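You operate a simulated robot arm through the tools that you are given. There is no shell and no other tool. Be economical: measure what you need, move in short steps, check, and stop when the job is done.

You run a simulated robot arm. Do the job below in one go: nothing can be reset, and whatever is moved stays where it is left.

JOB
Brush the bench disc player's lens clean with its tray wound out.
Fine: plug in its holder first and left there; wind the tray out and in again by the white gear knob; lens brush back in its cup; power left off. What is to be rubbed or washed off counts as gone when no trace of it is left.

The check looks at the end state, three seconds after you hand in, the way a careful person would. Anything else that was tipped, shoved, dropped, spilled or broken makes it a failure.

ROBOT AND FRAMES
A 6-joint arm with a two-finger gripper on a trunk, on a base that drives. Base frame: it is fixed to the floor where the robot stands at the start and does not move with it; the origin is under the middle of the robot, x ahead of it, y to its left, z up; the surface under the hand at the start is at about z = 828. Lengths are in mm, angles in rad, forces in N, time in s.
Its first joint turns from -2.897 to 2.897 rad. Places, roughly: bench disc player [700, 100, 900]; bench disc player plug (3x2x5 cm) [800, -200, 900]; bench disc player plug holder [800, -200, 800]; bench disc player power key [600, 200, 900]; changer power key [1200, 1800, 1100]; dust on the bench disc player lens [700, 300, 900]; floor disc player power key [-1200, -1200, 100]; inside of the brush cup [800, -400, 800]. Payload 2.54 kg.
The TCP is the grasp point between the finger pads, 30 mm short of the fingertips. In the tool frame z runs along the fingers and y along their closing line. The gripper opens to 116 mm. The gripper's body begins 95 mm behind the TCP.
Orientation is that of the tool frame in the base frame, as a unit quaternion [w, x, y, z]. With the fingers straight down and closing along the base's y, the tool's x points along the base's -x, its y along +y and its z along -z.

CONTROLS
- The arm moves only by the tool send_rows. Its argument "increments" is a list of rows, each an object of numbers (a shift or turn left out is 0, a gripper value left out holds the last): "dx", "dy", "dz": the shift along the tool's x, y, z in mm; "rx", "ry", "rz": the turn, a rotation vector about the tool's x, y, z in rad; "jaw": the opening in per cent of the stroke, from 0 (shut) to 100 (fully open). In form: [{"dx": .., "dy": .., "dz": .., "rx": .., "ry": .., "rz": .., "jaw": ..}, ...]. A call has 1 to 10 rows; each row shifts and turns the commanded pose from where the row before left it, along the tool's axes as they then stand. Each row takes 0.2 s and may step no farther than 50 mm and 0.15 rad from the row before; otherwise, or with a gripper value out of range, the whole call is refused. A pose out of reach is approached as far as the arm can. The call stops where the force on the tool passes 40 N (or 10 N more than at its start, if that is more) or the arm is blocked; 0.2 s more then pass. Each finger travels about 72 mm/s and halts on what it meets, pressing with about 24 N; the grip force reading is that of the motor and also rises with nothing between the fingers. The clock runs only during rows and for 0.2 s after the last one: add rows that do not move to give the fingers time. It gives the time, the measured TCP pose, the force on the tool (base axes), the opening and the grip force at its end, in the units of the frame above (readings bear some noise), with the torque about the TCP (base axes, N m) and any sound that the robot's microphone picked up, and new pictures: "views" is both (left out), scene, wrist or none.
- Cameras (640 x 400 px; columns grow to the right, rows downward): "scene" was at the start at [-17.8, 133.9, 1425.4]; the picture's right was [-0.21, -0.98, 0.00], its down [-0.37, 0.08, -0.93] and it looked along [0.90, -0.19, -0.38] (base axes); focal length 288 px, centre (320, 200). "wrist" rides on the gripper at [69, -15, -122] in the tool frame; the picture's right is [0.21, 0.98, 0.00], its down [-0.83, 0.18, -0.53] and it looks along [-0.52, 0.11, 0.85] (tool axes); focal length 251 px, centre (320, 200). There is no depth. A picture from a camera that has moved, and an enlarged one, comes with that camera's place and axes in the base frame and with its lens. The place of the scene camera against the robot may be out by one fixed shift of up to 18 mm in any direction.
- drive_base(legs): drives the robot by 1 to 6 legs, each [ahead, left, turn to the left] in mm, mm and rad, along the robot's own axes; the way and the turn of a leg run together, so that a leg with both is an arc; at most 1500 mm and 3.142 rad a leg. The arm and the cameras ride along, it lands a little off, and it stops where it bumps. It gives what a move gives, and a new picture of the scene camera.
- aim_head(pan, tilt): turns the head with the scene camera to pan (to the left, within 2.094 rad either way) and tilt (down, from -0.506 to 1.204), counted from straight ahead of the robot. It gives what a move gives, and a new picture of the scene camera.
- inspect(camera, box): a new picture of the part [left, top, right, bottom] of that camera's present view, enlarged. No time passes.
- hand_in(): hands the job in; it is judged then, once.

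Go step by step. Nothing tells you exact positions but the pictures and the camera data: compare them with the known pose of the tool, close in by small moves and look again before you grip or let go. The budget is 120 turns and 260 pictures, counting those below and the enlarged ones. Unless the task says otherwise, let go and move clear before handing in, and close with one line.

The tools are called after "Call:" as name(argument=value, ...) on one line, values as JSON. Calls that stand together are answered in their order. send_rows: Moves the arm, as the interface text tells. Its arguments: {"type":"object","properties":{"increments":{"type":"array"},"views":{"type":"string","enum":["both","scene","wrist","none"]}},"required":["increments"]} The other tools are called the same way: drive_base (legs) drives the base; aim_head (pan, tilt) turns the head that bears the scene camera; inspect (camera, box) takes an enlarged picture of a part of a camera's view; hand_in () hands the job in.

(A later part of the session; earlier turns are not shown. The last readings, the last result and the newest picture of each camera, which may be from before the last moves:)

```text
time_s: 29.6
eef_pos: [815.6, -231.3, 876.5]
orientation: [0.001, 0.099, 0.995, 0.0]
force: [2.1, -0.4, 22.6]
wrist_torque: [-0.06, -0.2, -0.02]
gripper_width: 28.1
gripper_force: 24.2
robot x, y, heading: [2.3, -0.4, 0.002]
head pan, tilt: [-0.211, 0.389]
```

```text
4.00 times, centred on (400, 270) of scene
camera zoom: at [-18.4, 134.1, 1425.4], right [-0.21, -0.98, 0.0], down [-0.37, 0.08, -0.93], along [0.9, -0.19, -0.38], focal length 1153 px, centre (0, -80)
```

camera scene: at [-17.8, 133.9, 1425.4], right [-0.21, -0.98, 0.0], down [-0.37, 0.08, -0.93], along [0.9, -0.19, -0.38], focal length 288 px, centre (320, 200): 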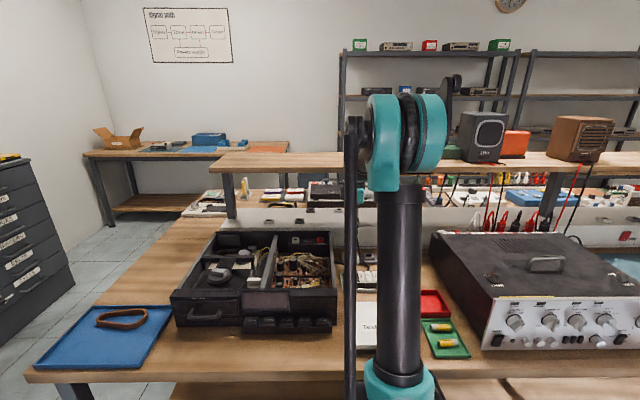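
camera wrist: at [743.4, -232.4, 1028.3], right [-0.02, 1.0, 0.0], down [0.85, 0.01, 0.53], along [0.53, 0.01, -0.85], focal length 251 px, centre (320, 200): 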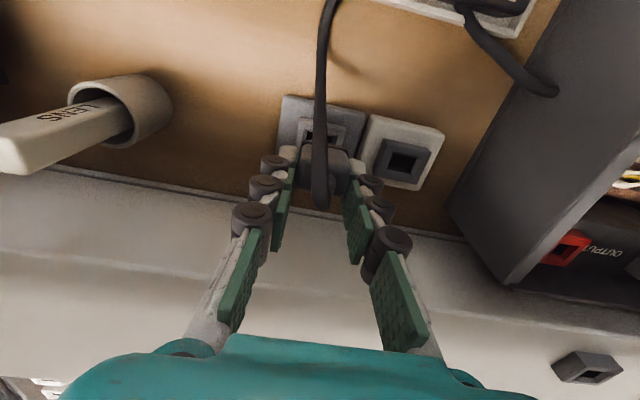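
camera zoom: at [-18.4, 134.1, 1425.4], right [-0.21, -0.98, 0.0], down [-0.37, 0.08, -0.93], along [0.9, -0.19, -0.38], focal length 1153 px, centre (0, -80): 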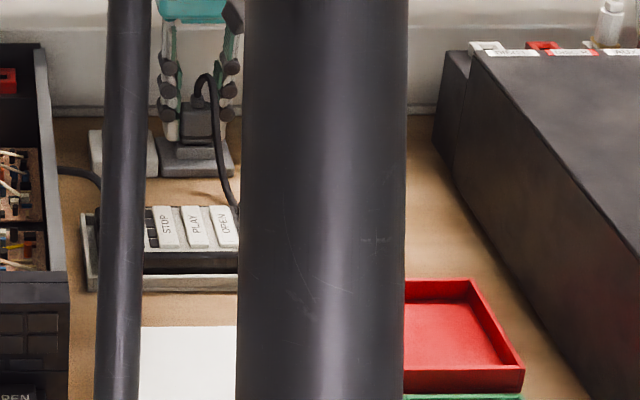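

It's bottomed firmly at z 876.5 (22 N vertical, no side load), and the scene view shows it in the holder. Releasing and rising.

Call:
send_rows(increments=[{"dz": -2}, {"jaw": 45}, {}, {}, {"dz": -20}, {"dz": -40}, {"dz": -40}], views="wrist")

Call:
inspect(camera="wrist", box=[220, 60, 460, 210])

Call:
inspect(camera="scene", box=[320, 220, 480, 320])

```text
time_s: 31.2
eef_pos: [817.6, -229.7, 975.1]
orientation: [0.0, 0.1, 0.995, 0.0]
force: [-0.1, -0.5, -0.2]
wrist_torque: [0.01, -0.01, 0.0]
gripper_width: 52.3
gripper_force: 0.1
robot x, y, heading: [3.5, 0.5, 0.001]
head pan, tilt: [-0.211, 0.389]
camera wrist: at [747.5, -231.5, 1096.5], right [-0.02, 1.0, 0.0], down [0.85, 0.01, 0.53], along [0.53, 0.01, -0.85], focal length 251 px, centre (320, 200)
```

wrist: 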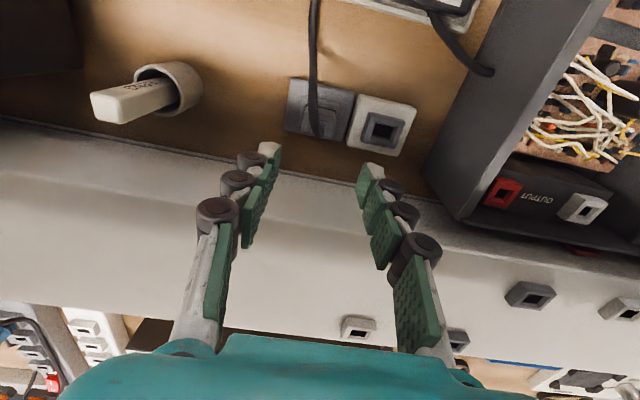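

```text
2.67 times, centred on (340, 135) of wrist
camera zoom: at [747.5, -231.5, 1096.5], right [-0.02, 1.0, 0.0], down [0.85, 0.01, 0.53], along [0.53, 0.01, -0.85], focal length 670 px, centre (267, 373)
```

zoom: 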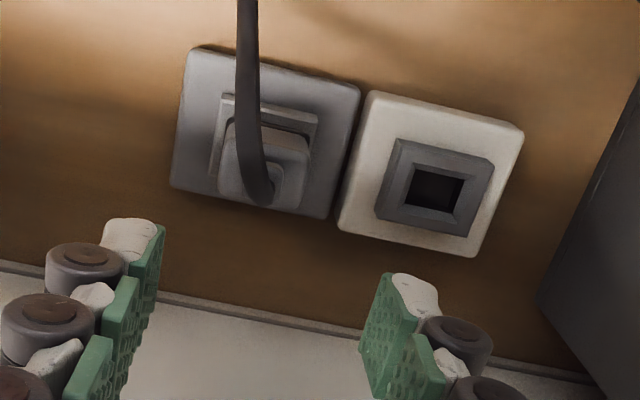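

```text
4.00 times, centred on (400, 270) of scene
camera zoom: at [-17.6, 133.8, 1425.4], right [-0.21, -0.98, 0.0], down [-0.37, 0.08, -0.92], along [0.9, -0.19, -0.38], focal length 1153 px, centre (0, -80)
```

zoom: 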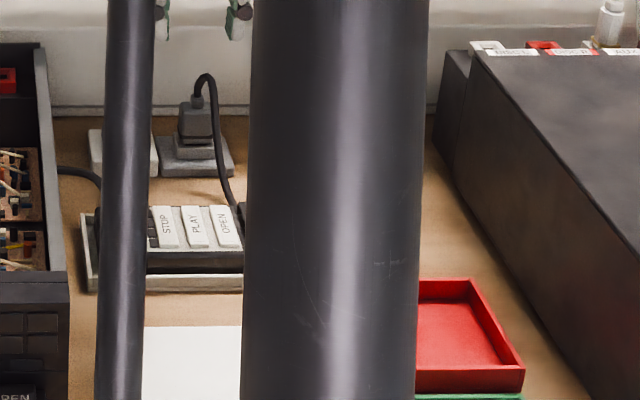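

The plug is in its holder. Next I'll raise the hand and look down into the player's tray bay.

Call:
send_rows(increments=[{"dz": -50}, {"dz": -50}, {"dx": 30, "dy": 37}, {"dx": 30, "dy": 37}, {"dx": 30, "dy": 37}, {"dx": 30, "dy": 37}, {"dx": 30, "dy": 37}, {"dx": 30, "dy": 37}, {"dx": 30, "dy": 37}, {"dx": 30, "dy": 37}], views="none")

Call:
send_rows(increments=[{"dx": 30, "dy": 37}, {"dx": 30, "dy": 37}, {"dx": 20}])

Call:
inspect(camera="wrist", box=[160, 0, 480, 200])

```text
time_s: 33.4
eef_pos: [642.5, 105.2, 1074.1]
orientation: [0.0, 0.1, 0.995, -0.001]
force: [0.5, -0.5, -0.7]
wrist_torque: [0.0, 0.0, -0.01]
gripper_width: 52.0
gripper_force: 0.0
robot x, y, heading: [0.1, -0.4, -0.001]
head pan, tilt: [-0.211, 0.389]
```

```text
time_s: 34.2
eef_pos: [577.0, 196.6, 1074.8]
orientation: [0.0, 0.098, 0.995, -0.001]
force: [-1.3, 0.0, 0.1]
wrist_torque: [-0.01, 0.02, -0.01]
gripper_width: 52.3
gripper_force: 0.0
robot x, y, heading: [2.0, 0.5, 0.002]
head pan, tilt: [-0.211, 0.389]
camera scene: at [-17.6, 133.9, 1425.4], right [-0.21, -0.98, 0.0], down [-0.37, 0.08, -0.92], along [0.9, -0.19, -0.38], focal length 288 px, centre (320, 200)
camera wrist: at [505.9, 194.0, 1196.7], right [-0.02, 1.0, 0.0], down [0.85, 0.01, 0.53], along [0.53, 0.01, -0.85], focal length 251 px, centre (320, 200)
```

scene: 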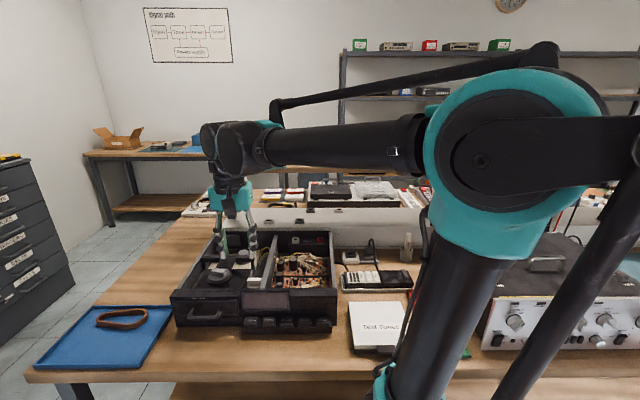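
wrist: 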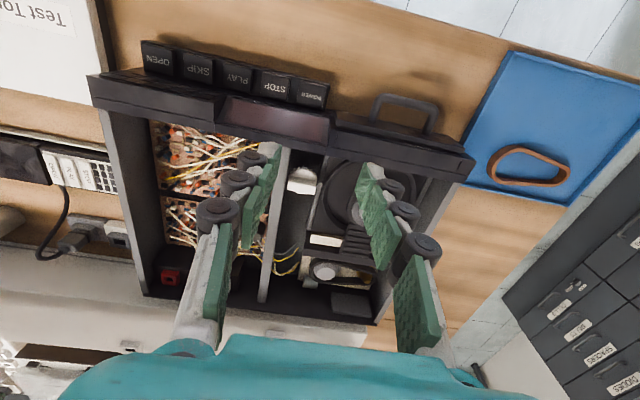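

```text
2.00 times, centred on (320, 100) of wrist
camera zoom: at [505.9, 194.0, 1196.7], right [-0.02, 1.0, 0.0], down [0.85, 0.01, 0.53], along [0.53, 0.01, -0.85], focal length 503 px, centre (320, 400)
```

zoom: 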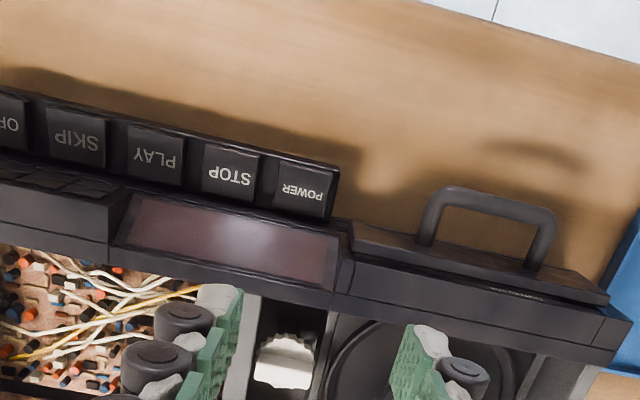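

Call:
inspect(camera="wrist", box=[260, 130, 400, 217])

Call:
inspect(camera="wrist", box=[250, 180, 410, 330])

Call:
inspect(camera="scene", box=[165, 220, 345, 333])

```text
4.57 times, centred on (330, 174) of wrist
camera zoom: at [505.9, 194.0, 1196.7], right [-0.02, 1.0, 0.0], down [0.85, 0.01, 0.53], along [0.53, 0.01, -0.85], focal length 1149 px, centre (274, 321)
```

zoom: 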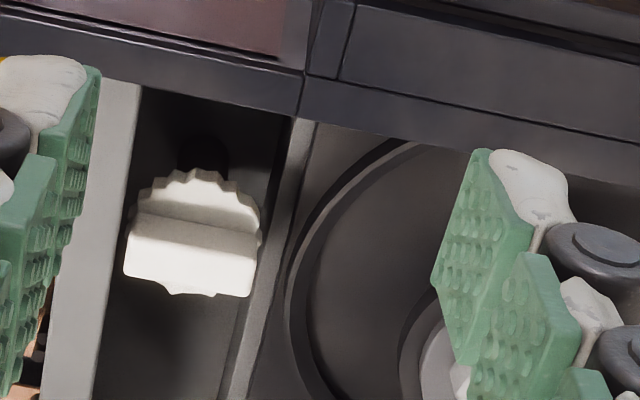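

```text
2.67 times, centred on (330, 255) of wrist
camera zoom: at [505.9, 194.0, 1196.7], right [-0.02, 1.0, 0.0], down [0.85, 0.01, 0.53], along [0.53, 0.01, -0.85], focal length 670 px, centre (293, 53)
```

zoom: 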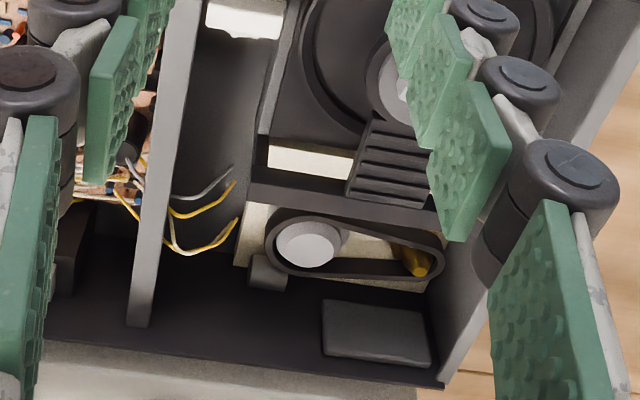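

```text
3.54 times, centred on (255, 276) of scene
camera zoom: at [-17.6, 133.9, 1425.4], right [-0.21, -0.98, 0.0], down [-0.37, 0.08, -0.92], along [0.9, -0.19, -0.38], focal length 1020 px, centre (550, -71)
```

zoom: 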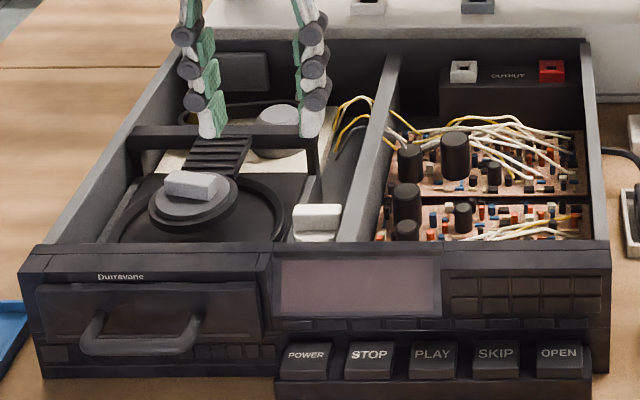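

The white knob is a vertical-axis gear with a grip bar across its top, near (663, 170, 916), with the bar lying along the row. I'll turn the jaws to close across the bar and look from above.

Call:
send_rows(increments=[{"rz": -0.15}, {"rz": -0.15}, {"rz": -0.15}, {"rz": -0.15}, {"rz": -0.15}, {"rz": -0.15}, {"rz": -0.15}, {"rz": -0.15}, {"rz": -0.15}, {"rz": -0.15}], views="none")

Call:
send_rows(increments=[{"rz": -0.07}, {"dx": 4.5, "dy": -45}, {"dx": 4.5, "dy": -45}, {"dz": 35}, {"dz": 35}, {}])

Call:
inspect(camera="wrist", box=[220, 80, 460, 230])

Call:
inspect(camera="scene", box=[165, 220, 345, 333])

```text
time_s: 36.4
eef_pos: [575.8, 194.0, 1076.6]
orientation: [0.0, -0.606, 0.795, 0.0]
force: [0.1, -0.2, -0.2]
wrist_torque: [-0.02, 0.0, -0.01]
gripper_width: 52.2
gripper_force: 0.1
robot x, y, heading: [-0.9, -2.5, -0.0]
head pan, tilt: [-0.211, 0.389]
```

```text
time_s: 37.8
eef_pos: [661.5, 166.6, 1007.6]
orientation: [0.0, -0.633, 0.774, -0.001]
force: [0.5, 0.3, 0.2]
wrist_torque: [0.02, -0.02, -0.01]
gripper_width: 52.2
gripper_force: 0.1
robot x, y, heading: [0.6, -1.7, -0.005]
head pan, tilt: [-0.211, 0.389]
camera scene: at [-17.7, 134.0, 1425.4], right [-0.21, -0.98, 0.0], down [-0.37, 0.08, -0.93], along [0.9, -0.19, -0.38], focal length 288 px, centre (320, 200)
camera wrist: at [662.2, 95.8, 1128.8], right [-1.0, -0.01, 0.0], down [-0.01, 0.85, 0.53], along [-0.01, 0.53, -0.85], focal length 251 px, centre (320, 200)
```

scene: 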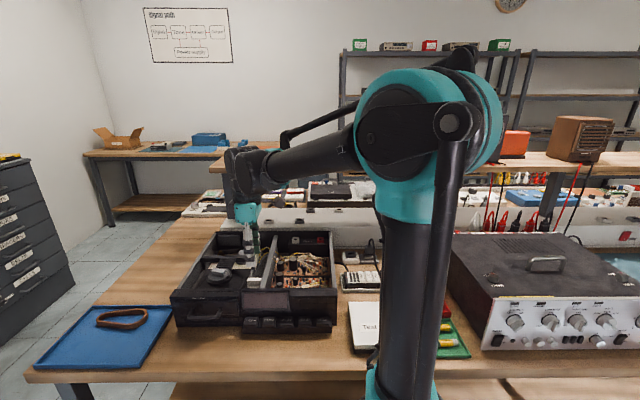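
wrist: 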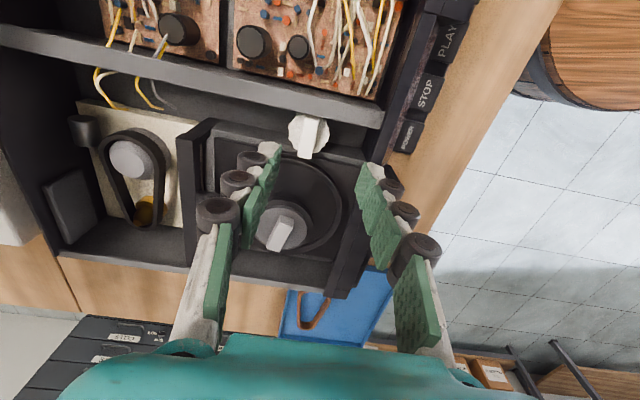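

```text
2.67 times, centred on (340, 155) of wrist
camera zoom: at [662.2, 95.8, 1128.8], right [-1.0, -0.01, 0.0], down [-0.01, 0.85, 0.53], along [-0.01, 0.53, -0.85], focal length 670 px, centre (267, 320)
```

zoom: 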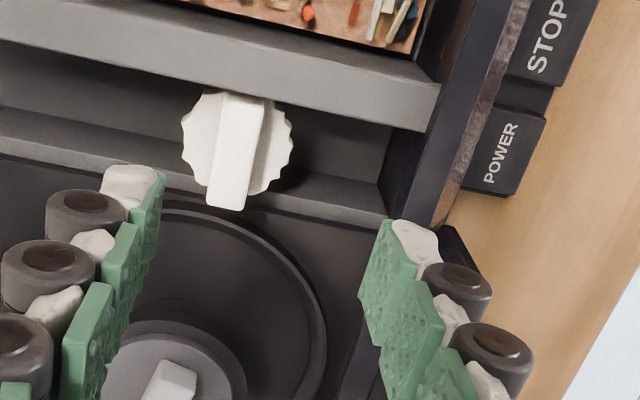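

```text
3.54 times, centred on (255, 276) of scene
camera zoom: at [-17.7, 134.0, 1425.4], right [-0.21, -0.98, 0.0], down [-0.37, 0.08, -0.93], along [0.9, -0.19, -0.38], focal length 1020 px, centre (550, -71)
```

zoom: 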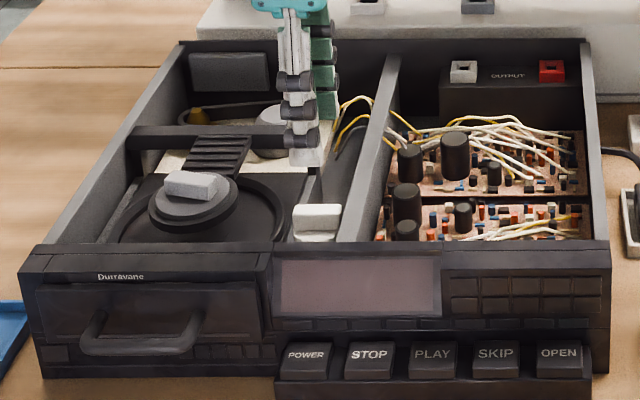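

The knob's centre comes out near (671, 168) with its top at about z 905. I'll centre over it and come down to just above.

Call:
send_rows(increments=[{"dx": -2.9, "dy": -9.1, "jaw": 40}, {"dz": 30}, {"dz": 30}, {}], views="wrist")

Call:
inspect(camera="wrist", box=[240, 70, 400, 170])

Call:
inspect(camera="scene", box=[215, 230, 295, 280])

```text
time_s: 38.8
eef_pos: [670.8, 170.3, 947.1]
orientation: [0.0, -0.633, 0.774, 0.0]
force: [-1.1, 0.9, 0.6]
wrist_torque: [0.0, -0.02, 0.0]
gripper_width: 46.3
gripper_force: 0.1
robot x, y, heading: [0.8, -0.9, -0.001]
head pan, tilt: [-0.211, 0.389]
camera wrist: at [672.6, 98.7, 1067.3], right [-1.0, -0.01, 0.0], down [-0.01, 0.85, 0.53], along [-0.01, 0.53, -0.85], focal length 251 px, centre (320, 200)
```

wrist: 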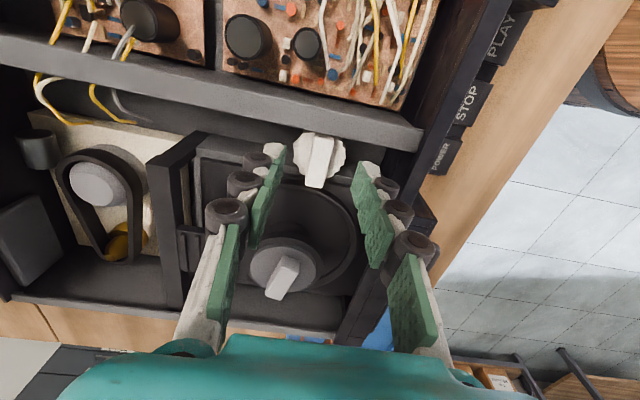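

```text
4.00 times, centred on (320, 120) of wrist
camera zoom: at [672.6, 98.7, 1067.3], right [-1.0, -0.01, 0.0], down [-0.01, 0.85, 0.53], along [-0.01, 0.53, -0.85], focal length 1006 px, centre (320, 520)
```

zoom: 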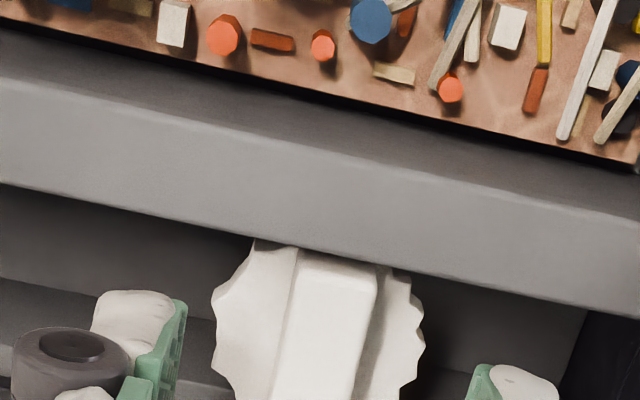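

```text
8.00 times, centred on (255, 255) of scene
camera zoom: at [-17.7, 134.0, 1425.4], right [-0.21, -0.98, 0.0], down [-0.37, 0.08, -0.93], along [0.9, -0.19, -0.38], focal length 2305 px, centre (840, -240)
```

zoom: 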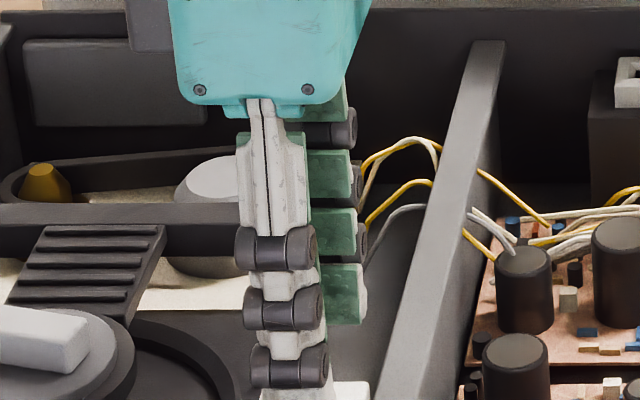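

Call:
send_rows(increments=[{"dx": 1, "dy": -2.5}, {"dz": 12}, {"dz": 10}, {}], views="wrist")

Call:
inspect(camera="wrist", box=[220, 80, 420, 205])

Call:
inspect(camera="scene", box=[215, 240, 295, 290])

```text
time_s: 39.8
eef_pos: [674.1, 167.2, 924.8]
orientation: [0.0, -0.633, 0.774, 0.0]
force: [-0.5, -0.3, -0.1]
wrist_torque: [0.02, -0.01, 0.0]
gripper_width: 46.6
gripper_force: 0.1
robot x, y, heading: [1.1, -3.5, -0.002]
head pan, tilt: [-0.211, 0.389]
camera wrist: at [675.4, 96.5, 1045.7], right [-1.0, -0.01, 0.0], down [-0.01, 0.85, 0.53], along [-0.01, 0.53, -0.85], focal length 251 px, centre (320, 200)
```

wrist: 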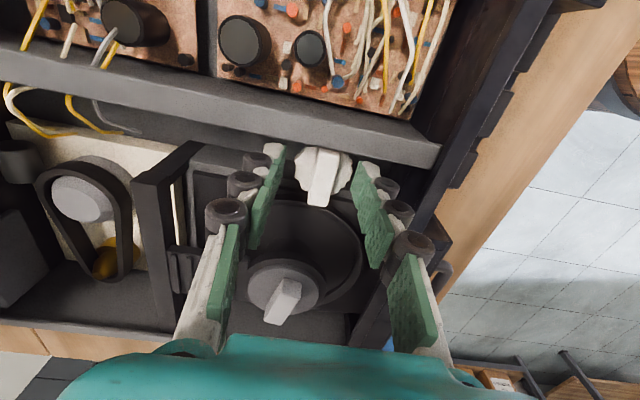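

```text
3.20 times, centred on (320, 142) of wrist
camera zoom: at [675.4, 96.5, 1045.7], right [-1.0, -0.01, 0.0], down [-0.01, 0.85, 0.53], along [-0.01, 0.53, -0.85], focal length 805 px, centre (320, 384)
```

zoom: 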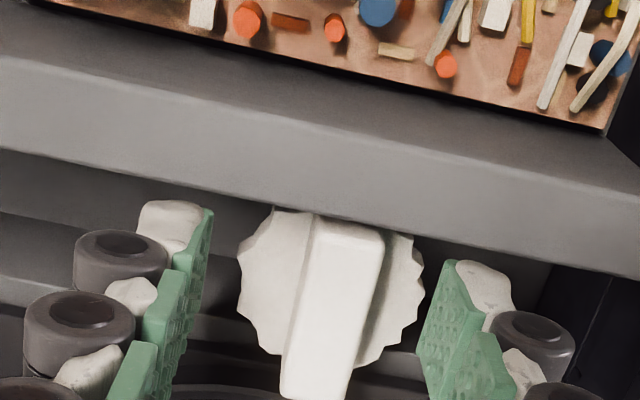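

```text
8.00 times, centred on (255, 265) of scene
camera zoom: at [-17.7, 134.0, 1425.4], right [-0.21, -0.98, 0.0], down [-0.37, 0.08, -0.93], along [0.9, -0.19, -0.38], focal length 2305 px, centre (840, -320)
```

zoom: 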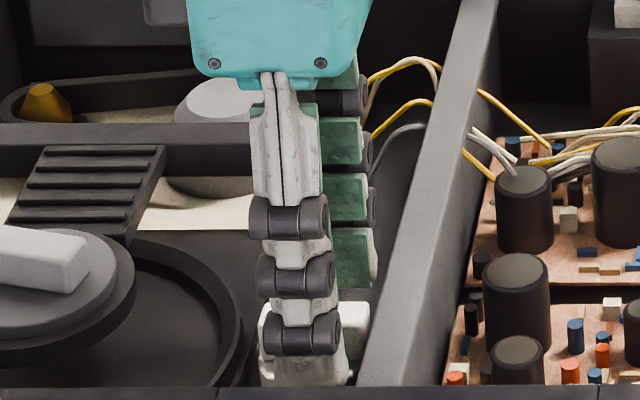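

The fingers straddle the bar. Closing on it.

Call:
send_rows(increments=[{"jaw": 25}, {"jaw": 10}, {"jaw": 0}, {}, {}], views="wrist")

Call:
inspect(camera="wrist", box=[220, 80, 420, 205])

```text
time_s: 40.9
eef_pos: [671.7, 168.9, 923.4]
orientation: [-0.002, -0.634, 0.774, 0.002]
force: [-3.5, 1.8, 5.3]
wrist_torque: [-0.15, 0.11, -0.08]
gripper_width: 13.4
gripper_force: 40.3
robot x, y, heading: [1.5, -3.7, -0.003]
head pan, tilt: [-0.211, 0.389]
stopped in row 5: the force on the tool passed its limit at 42 N (the readings are from after the stop); the commanded pose is now the measured one
camera wrist: at [673.2, 97.1, 1045.5], right [-1.0, -0.02, 0.0], down [-0.01, 0.85, 0.53], along [-0.01, 0.53, -0.85], focal length 251 px, centre (320, 200)
```

wrist: 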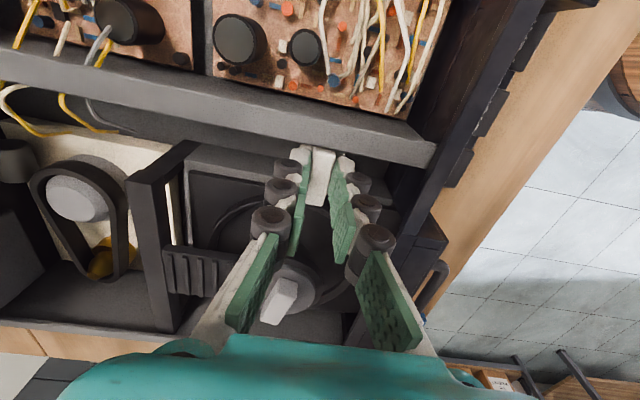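

```text
3.20 times, centred on (320, 142) of wrist
camera zoom: at [673.2, 97.1, 1045.5], right [-1.0, -0.02, 0.0], down [-0.01, 0.85, 0.53], along [-0.01, 0.53, -0.85], focal length 805 px, centre (320, 384)
```

zoom: 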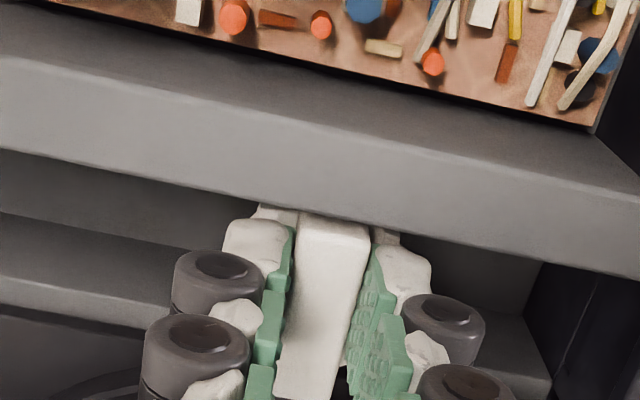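

Gripped at 13.4 mm. The tray rack is on the gear's left, so counter-clockwise (seen from above) should drive the tray out; I'll try a small turn.

Call:
send_rows(increments=[{"rz": -0.1}, {"rz": -0.1}, {"rz": -0.1}, {"rz": -0.1}, {}])

```text
time_s: 42.1
eef_pos: [671.8, 168.6, 925.2]
orientation: [0.001, 0.775, -0.632, -0.002]
force: [-4.0, 5.3, 13.3]
wrist_torque: [0.23, 0.06, -1.71]
gripper_width: 23.4
gripper_force: 44.8
robot x, y, heading: [-1.0, -1.3, 0.003]
head pan, tilt: [-0.211, 0.389]
camera scene: at [-18.7, 134.1, 1425.4], right [-0.21, -0.98, 0.0], down [-0.37, 0.08, -0.93], along [0.9, -0.19, -0.38], focal length 288 px, centre (320, 200)
camera wrist: at [700.6, 103.1, 1045.0], right [-0.91, -0.41, 0.0], down [-0.34, 0.77, 0.54], along [-0.22, 0.49, -0.84], focal length 251 px, centre (320, 200)
```

scene: 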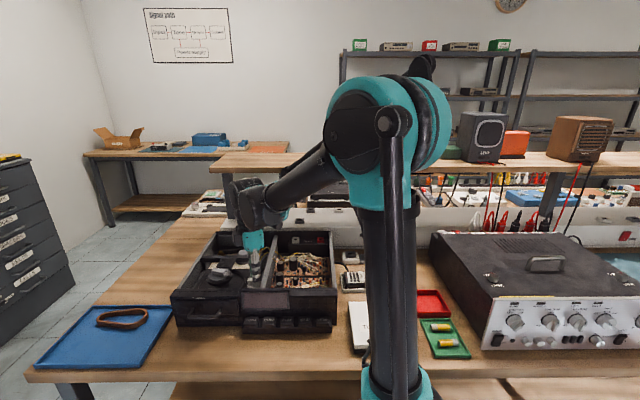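
wrist: 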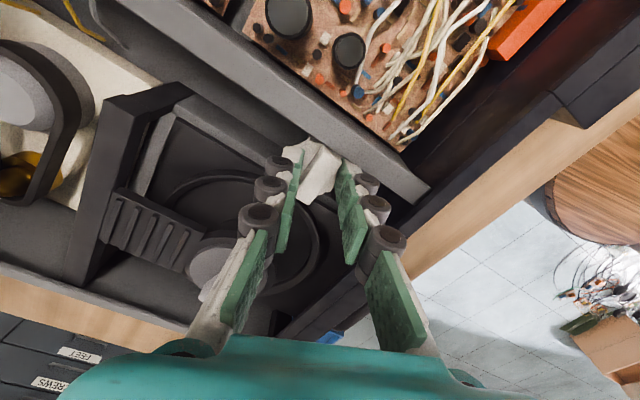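

The bar held still and pried the fingers (torque -1.7 N m), so that direction is blocked. I'll turn back and go the other way.

Call:
send_rows(increments=[{"rz": 0.1}, {"rz": 0.1}, {"rz": 0.1}, {"rz": 0.1}, {}], views="none")

Call:
send_rows(increments=[{"rz": 0.1}, {"rz": 0.1}, {"rz": 0.1}, {}])

```text
time_s: 43.3
eef_pos: [671.1, 168.9, 924.5]
orientation: [-0.001, -0.633, 0.775, 0.001]
force: [-4.6, -2.9, -16.5]
wrist_torque: [0.12, 0.0, 0.01]
gripper_width: 13.7
gripper_force: 40.0
robot x, y, heading: [-0.9, -2.1, -0.001]
head pan, tilt: [-0.211, 0.389]
```

```text
time_s: 44.3
eef_pos: [670.8, 168.0, 923.9]
orientation: [-0.002, -0.511, 0.86, 0.0]
force: [-26.2, -3.0, 1.5]
wrist_torque: [0.07, 0.67, 0.1]
gripper_width: 13.6
gripper_force: 40.0
robot x, y, heading: [-3.4, -0.7, -0.002]
head pan, tilt: [-0.211, 0.389]
camera scene: at [-19.3, 133.9, 1425.4], right [-0.21, -0.98, 0.0], down [-0.37, 0.08, -0.93], along [0.9, -0.19, -0.38], focal length 288 px, centre (320, 200)
camera wrist: at [650.9, 99.8, 1044.9], right [-0.96, 0.28, 0.0], down [0.24, 0.81, 0.53], along [0.15, 0.51, -0.85], focal length 251 px, centre (320, 200)
```

scene: 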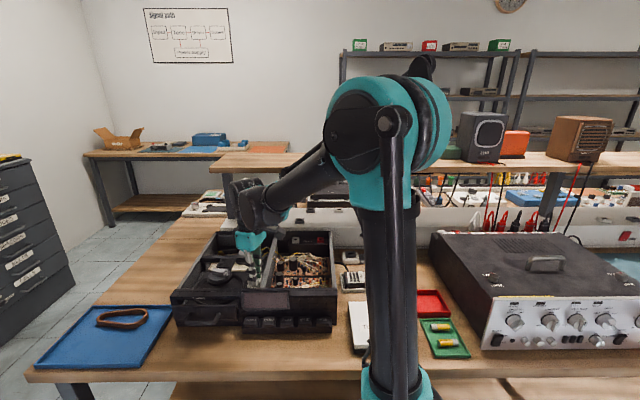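
wrist: 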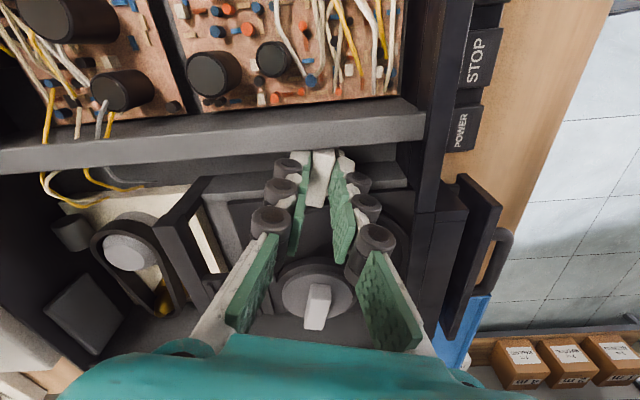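

Clockwise drives the tray out. A side load shows my centre is a few mm off the gear axis, so I'll correct that and keep turning.

Call:
send_rows(increments=[{"dx": 1.4, "dy": 2.6}, {"rz": 0.12}, {"rz": 0.12}, {"rz": 0.12}, {}], views="none")

```text
time_s: 45.5
eef_pos: [668.9, 169.8, 923.6]
orientation: [-0.001, -0.347, 0.938, 0.001]
force: [-16.7, 7.8, -13.7]
wrist_torque: [0.72, -0.16, 0.08]
gripper_width: 13.6
gripper_force: 40.5
robot x, y, heading: [2.2, -1.3, 0.004]
head pan, tilt: [-0.211, 0.389]
```

Call:
send_rows(increments=[{"dx": 1, "dy": 2}, {"rz": 0.12}, {"rz": 0.12}, {"rz": 0.12}, {}], views="wrist")

```text
time_s: 46.7
eef_pos: [667.3, 171.3, 922.8]
orientation: [-0.002, -0.174, 0.985, 0.001]
force: [0.4, 11.3, -10.3]
wrist_torque: [0.62, -0.77, 0.05]
gripper_width: 13.2
gripper_force: 40.0
robot x, y, heading: [-3.0, 3.4, 0.001]
head pan, tilt: [-0.211, 0.389]
camera wrist: at [608.5, 132.3, 1045.1], right [-0.54, 0.84, 0.0], down [0.72, 0.45, 0.53], along [0.45, 0.29, -0.85], focal length 251 px, centre (320, 200)
```

wrist: 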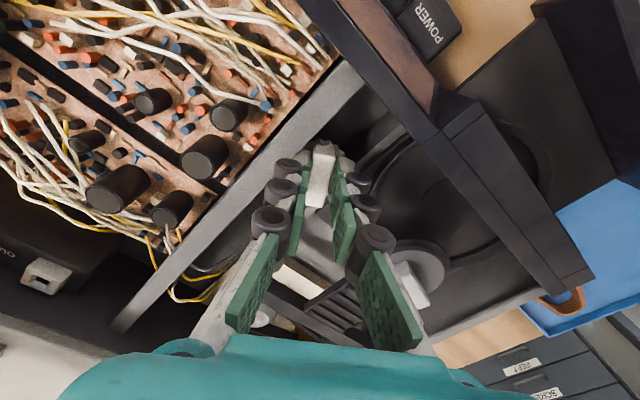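

The tray is sliding out well. Continuing.

Call:
send_rows(increments=[{"dx": -0.4, "dy": 1}, {"rz": 0.12}, {"rz": 0.12}, {"rz": 0.12}, {}], views="none")

Call:
send_rows(increments=[{"rz": 0.12}, {"rz": 0.12}, {}])

```text
time_s: 47.9
eef_pos: [668.2, 173.7, 923.4]
orientation: [-0.002, 0.005, 1.0, 0.001]
force: [-2.0, 33.9, -17.8]
wrist_torque: [0.91, 0.64, 0.14]
gripper_width: 13.6
gripper_force: 40.2
robot x, y, heading: [-1.8, -1.7, 0.006]
head pan, tilt: [-0.211, 0.389]
```

```text
time_s: 48.5
eef_pos: [668.7, 173.3, 923.6]
orientation: [-0.002, 0.106, 0.994, 0.003]
force: [0.0, 10.2, -7.6]
wrist_torque: [0.24, -0.17, 0.05]
gripper_width: 13.5
gripper_force: 39.8
robot x, y, heading: [2.7, -0.6, 0.001]
head pan, tilt: [-0.211, 0.389]
stopped in row 2: the force on the tool passed its limit at 50 N (the readings are from after the stop); the commanded pose is now the measured one
camera scene: at [-18.0, 134.7, 1425.4], right [-0.21, -0.98, 0.0], down [-0.37, 0.08, -0.92], along [0.9, -0.19, -0.38], focal length 288 px, centre (320, 200)
camera wrist: at [597.3, 171.9, 1045.3], right [0.0, 1.0, 0.01], down [0.85, 0.0, 0.53], along [0.53, 0.01, -0.85], focal length 251 px, centre (320, 200)
```

scene: 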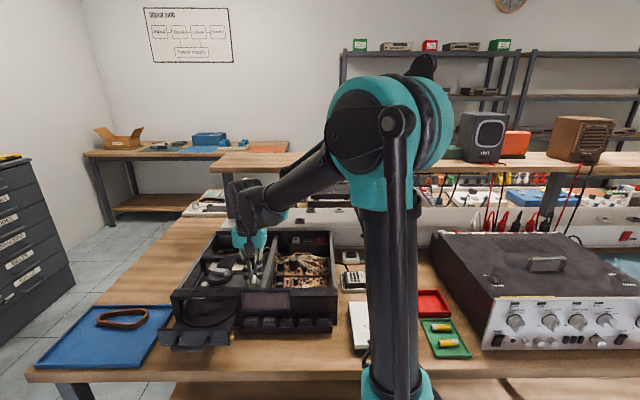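
wrist: 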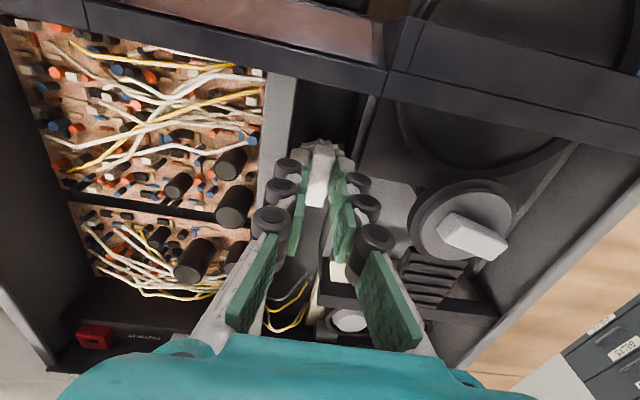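

Call:
send_rows(increments=[{"dy": 1.5}, {"rz": 0.1}, {"rz": 0.1}, {"rz": 0.1}, {}], views="none")

Call:
send_rows(increments=[{"rz": 0.1}, {"rz": 0.1}, {"rz": 0.1}, {}])

```text
time_s: 49.7
eef_pos: [669.0, 175.0, 924.3]
orientation: [-0.002, 0.255, 0.967, 0.002]
force: [2.4, 13.6, -11.3]
wrist_torque: [0.6, 0.23, 0.08]
gripper_width: 13.6
gripper_force: 39.5
robot x, y, heading: [-2.3, 2.6, 0.001]
head pan, tilt: [-0.211, 0.389]
```

```text
time_s: 50.7
eef_pos: [669.4, 176.7, 923.6]
orientation: [-0.002, 0.396, 0.918, 0.002]
force: [14.1, 31.9, -15.6]
wrist_torque: [0.46, -0.69, 0.17]
gripper_width: 13.6
gripper_force: 39.8
robot x, y, heading: [-1.6, -2.4, -0.001]
head pan, tilt: [-0.211, 0.389]
camera scene: at [-17.1, 135.8, 1425.3], right [-0.21, -0.98, 0.0], down [-0.37, 0.08, -0.92], along [0.9, -0.19, -0.38], focal length 288 px, centre (320, 200)
camera wrist: at [610.9, 214.5, 1045.5], right [0.56, 0.83, 0.0], down [0.7, -0.48, 0.53], along [0.44, -0.3, -0.85], focal length 251 px, centre (320, 200)
```

scene: 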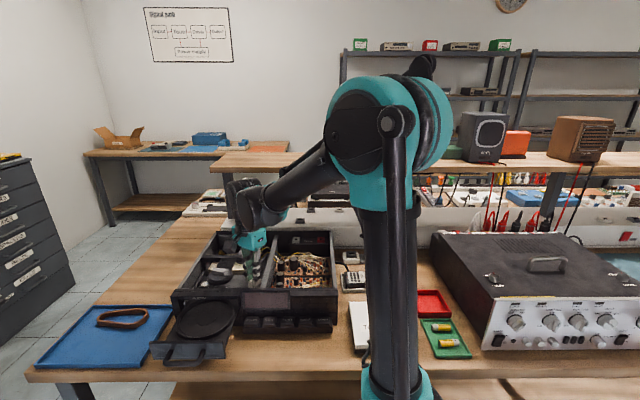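
wrist: 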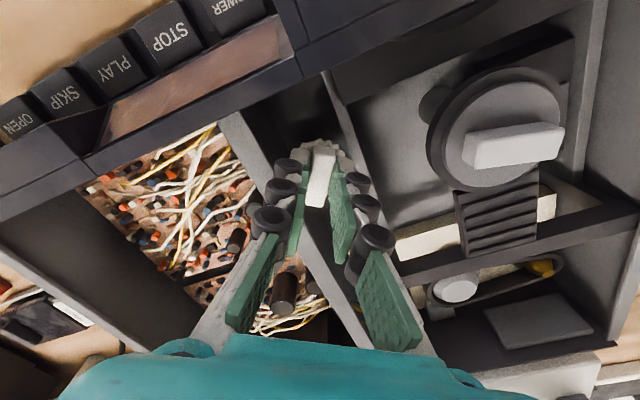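

The tray is well out, and the force pattern shows I hold the bar about 6 mm off its axis. I'll loosen, shift along the bar and re-grip.

Call:
send_rows(increments=[{"jaw": 22}, {}, {"dx": -6}, {"jaw": 0}, {}, {}], views="none")

Call:
send_rows(increments=[{"rz": 0.12}, {"rz": 0.12}, {"rz": 0.12}, {"rz": 0.12}, {}])

```text
time_s: 52.1
eef_pos: [673.9, 170.8, 923.8]
orientation: [-0.002, 0.395, 0.918, 0.002]
force: [28.2, 25.1, -0.1]
wrist_torque: [0.71, -0.75, -0.08]
gripper_width: 13.5
gripper_force: 40.2
robot x, y, heading: [-3.0, 3.0, 0.003]
head pan, tilt: [-0.211, 0.389]
```

```text
time_s: 53.3
eef_pos: [673.2, 170.9, 922.8]
orientation: [-0.003, 0.602, 0.798, 0.002]
force: [23.9, 36.8, -5.4]
wrist_torque: [1.08, -0.56, -0.07]
gripper_width: 13.7
gripper_force: 39.8
robot x, y, heading: [1.5, 0.5, -0.001]
head pan, tilt: [-0.211, 0.389]
camera scene: at [-17.2, 135.7, 1425.3], right [-0.21, -0.98, 0.0], down [-0.37, 0.08, -0.92], along [0.9, -0.19, -0.38], focal length 288 px, centre (320, 200)
camera wrist: at [639.6, 231.5, 1045.0], right [0.88, 0.47, 0.0], down [0.4, -0.75, 0.53], along [0.25, -0.47, -0.85], focal length 251 px, centre (320, 200)
```

scene: 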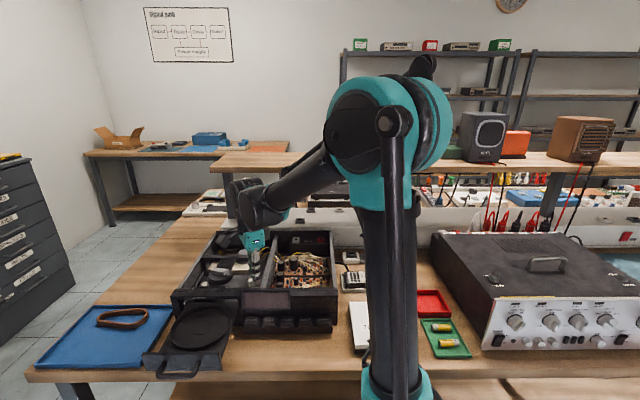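
wrist: 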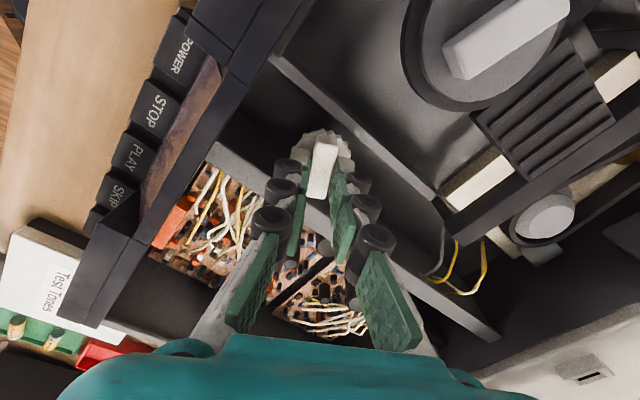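

Still turning freely. I'll relieve the side load and continue toward the end stop.

Call:
send_rows(increments=[{"dx": 1, "dy": 2}, {"dx": 1, "dy": 2}, {}], views="none")

Call:
send_rows(increments=[{"rz": 0.1}, {"rz": 0.1}, {"rz": 0.1}, {}], views="scene")

```text
time_s: 54.1
eef_pos: [672.9, 170.6, 922.1]
orientation: [-0.003, 0.604, 0.797, -0.002]
force: [-6.7, -7.5, -16.5]
wrist_torque: [-0.49, 0.14, 0.02]
gripper_width: 13.6
gripper_force: 39.7
robot x, y, heading: [-1.8, -4.1, -0.001]
head pan, tilt: [-0.211, 0.389]
```

```text
time_s: 54.6
eef_pos: [672.6, 171.4, 924.1]
orientation: [-0.002, 0.664, 0.748, -0.001]
force: [1.3, -2.5, -0.4]
wrist_torque: [0.35, 0.03, 0.03]
gripper_width: 13.5
gripper_force: 40.1
robot x, y, heading: [-2.5, 0.5, -0.002]
head pan, tilt: [-0.211, 0.389]
stopped in row 2: the force on the tool passed its limit at 42 N (the readings are from after the stop); the commanded pose is now the measured one
camera scene: at [-18.3, 133.8, 1425.4], right [-0.21, -0.98, 0.0], down [-0.37, 0.08, -0.92], along [0.9, -0.19, -0.38], focal length 288 px, centre (320, 200)
```

scene: 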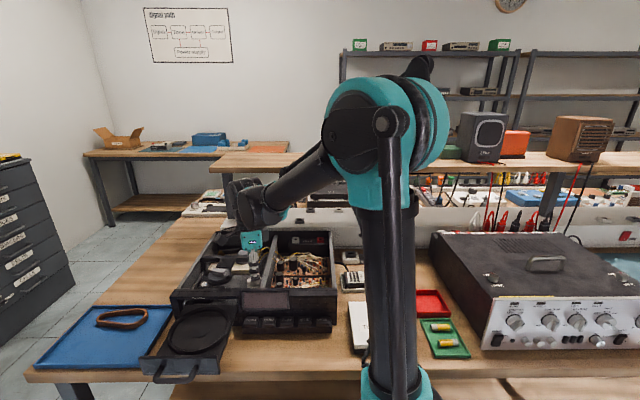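

Call:
send_rows(increments=[{"rz": 0.1}, {"rz": 0.1}, {}], views="scene")

Call:
inspect(camera="scene", box=[135, 220, 345, 385])

```text
time_s: 55.4
eef_pos: [671.1, 170.3, 923.4]
orientation: [-0.002, 0.735, 0.678, -0.002]
force: [-5.7, -9.9, -14.6]
wrist_torque: [-0.58, 0.08, 0.97]
gripper_width: 14.5
gripper_force: 40.9
robot x, y, heading: [-1.3, -1.7, -0.0]
head pan, tilt: [-0.211, 0.389]
camera scene: at [-18.2, 133.5, 1425.5], right [-0.21, -0.98, 0.0], down [-0.37, 0.08, -0.92], along [0.9, -0.19, -0.38], focal length 288 px, centre (320, 200)
```

scene: 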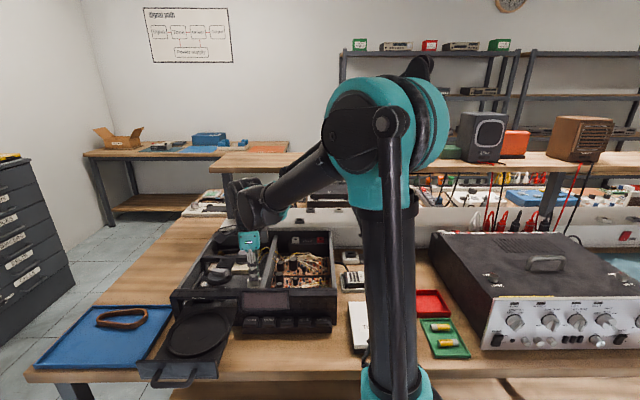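

```text
2.42 times, centred on (240, 302) of scene
camera zoom: at [-18.2, 133.5, 1425.5], right [-0.21, -0.98, 0.0], down [-0.37, 0.08, -0.92], along [0.9, -0.19, -0.38], focal length 698 px, centre (514, -48)
```

zoom: 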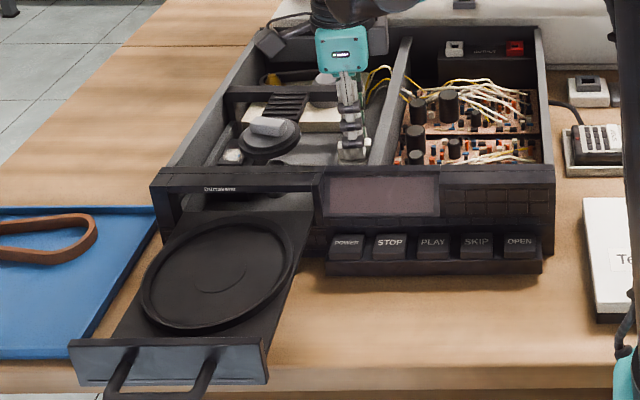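

The torque shows the end stop: the tray is fully out and the dusty lens shows at the front left of the bay. Releasing the knob and rising for a look.

Call:
send_rows(increments=[{"rz": -0.08}, {"jaw": 30}, {}, {"dz": -30}, {"dz": -50}, {"dz": -50}], views="wrist")

Call:
inspect(camera="scene", box=[185, 235, 285, 298])

```text
time_s: 56.8
eef_pos: [672.8, 170.1, 1056.8]
orientation: [-0.003, 0.707, 0.707, -0.002]
force: [-0.5, -0.6, -0.3]
wrist_torque: [-0.01, 0.04, 0.03]
gripper_width: 34.8
gripper_force: 0.0
robot x, y, heading: [-3.2, -1.2, 0.0]
head pan, tilt: [-0.211, 0.389]
camera wrist: at [658.3, 237.9, 1177.8], right [0.98, 0.22, -0.01], down [0.19, -0.83, 0.53], along [0.11, -0.52, -0.85], focal length 251 px, centre (320, 200)
```

wrist: 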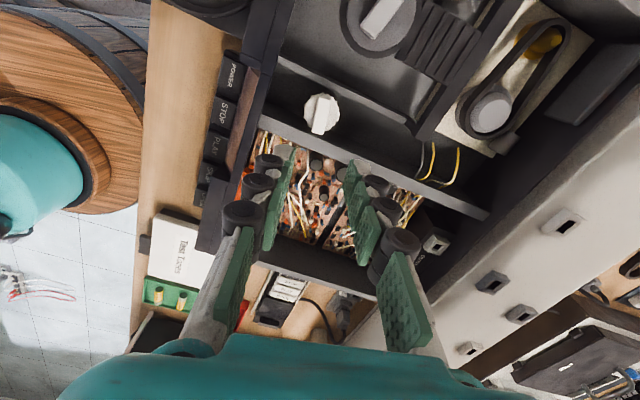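

```text
6.35 times, centred on (235, 266) of scene
camera zoom: at [-18.3, 133.9, 1425.4], right [-0.21, -0.98, 0.0], down [-0.37, 0.08, -0.92], along [0.9, -0.19, -0.38], focal length 1830 px, centre (860, -222)
```

zoom: 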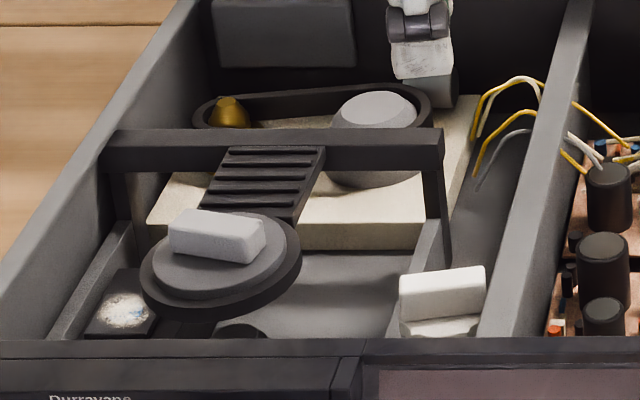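

The dusty lens is a small block near (735, 327) in the bay, left of the clamp puck. Now I'll fetch the brush: rotate back and travel over the cup.

Call:
send_rows(increments=[{"rz": -0.137}, {"rz": -0.137}, {"rz": -0.137}, {"rz": -0.137}, {"rz": -0.137}, {"rz": -0.137}, {"rz": -0.137}, {"rz": -0.137}, {"rz": -0.137}, {"rz": -0.137}], views="wrist")

Call:
send_rows(increments=[{"dx": -11, "dy": -47}, {"dx": -11, "dy": -47}, {"dx": -11, "dy": -47}, {"dx": -11, "dy": -47}, {"dx": -11, "dy": -47}, {"dx": -11, "dy": -47}, {"dx": -11, "dy": -47}, {"dx": -11, "dy": -47}, {"dx": -11, "dy": -47}, {"dx": -11, "dy": -47}])

Call:
inspect(camera="wrist", box=[200, 60, 440, 210])

```text
time_s: 59.0
eef_pos: [672.9, 169.9, 1054.0]
orientation: [-0.004, 0.098, 0.995, 0.001]
force: [-0.1, 0.4, -0.8]
wrist_torque: [-0.03, 0.02, 0.03]
gripper_width: 34.7
gripper_force: 0.0
robot x, y, heading: [-0.1, 3.0, 0.004]
head pan, tilt: [-0.211, 0.389]
camera wrist: at [603.0, 168.3, 1175.6], right [-0.02, 1.0, 0.0], down [0.85, 0.02, 0.53], along [0.53, 0.01, -0.85], focal length 251 px, centre (320, 200)
```

wrist: 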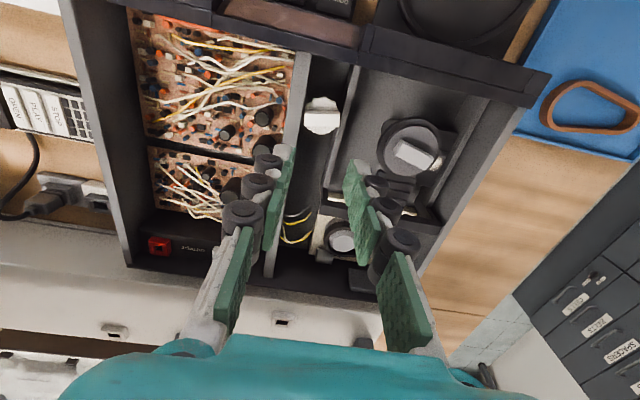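

```text
time_s: 61.2
eef_pos: [688.1, -310.9, 1052.9]
orientation: [-0.003, 0.1, 0.995, 0.0]
force: [0.1, 0.0, -0.9]
wrist_torque: [-0.08, -0.01, 0.0]
gripper_width: 34.8
gripper_force: 0.0
robot x, y, heading: [1.0, -2.4, -0.003]
head pan, tilt: [-0.211, 0.389]
camera scene: at [-18.6, 134.1, 1425.4], right [-0.21, -0.98, 0.0], down [-0.37, 0.08, -0.93], along [0.9, -0.19, -0.38], focal length 288 px, centre (320, 200)
camera wrist: at [618.7, -313.2, 1175.0], right [-0.02, 1.0, 0.0], down [0.85, 0.01, 0.53], along [0.53, 0.01, -0.85], focal length 251 px, centre (320, 200)
```

scene: 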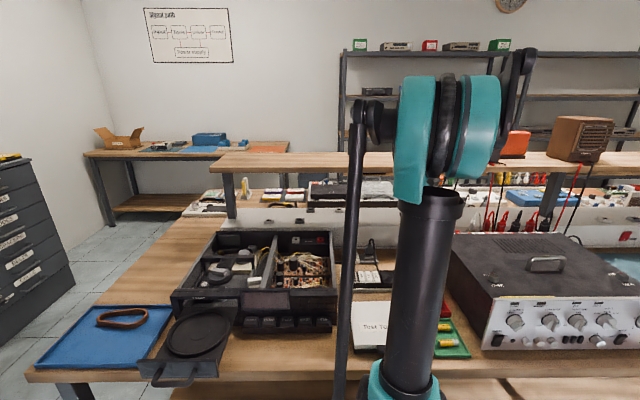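
wrist: 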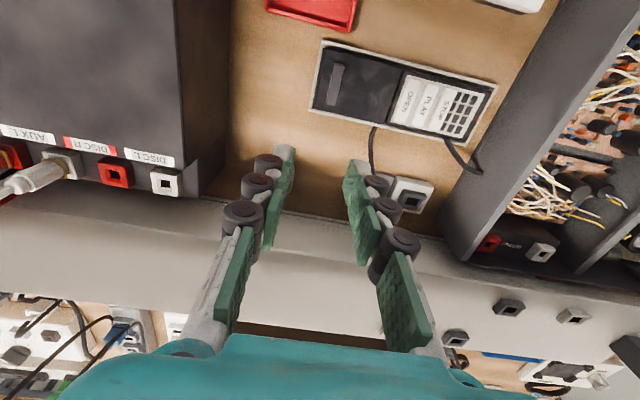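

```text
2.67 times, centred on (320, 135) of wrist
camera zoom: at [618.7, -313.2, 1175.0], right [-0.02, 1.0, 0.0], down [0.85, 0.01, 0.53], along [0.53, 0.01, -0.85], focal length 670 px, centre (320, 373)
```

zoom: 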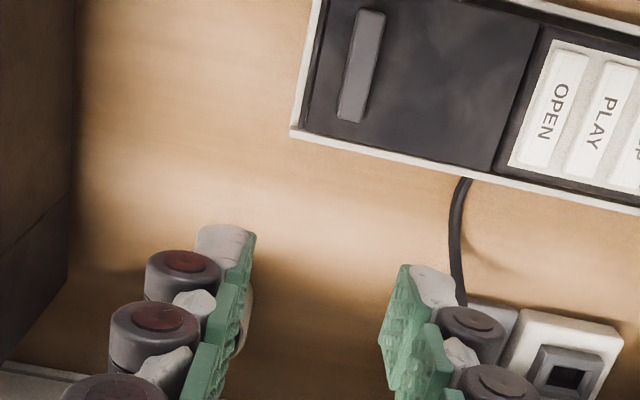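

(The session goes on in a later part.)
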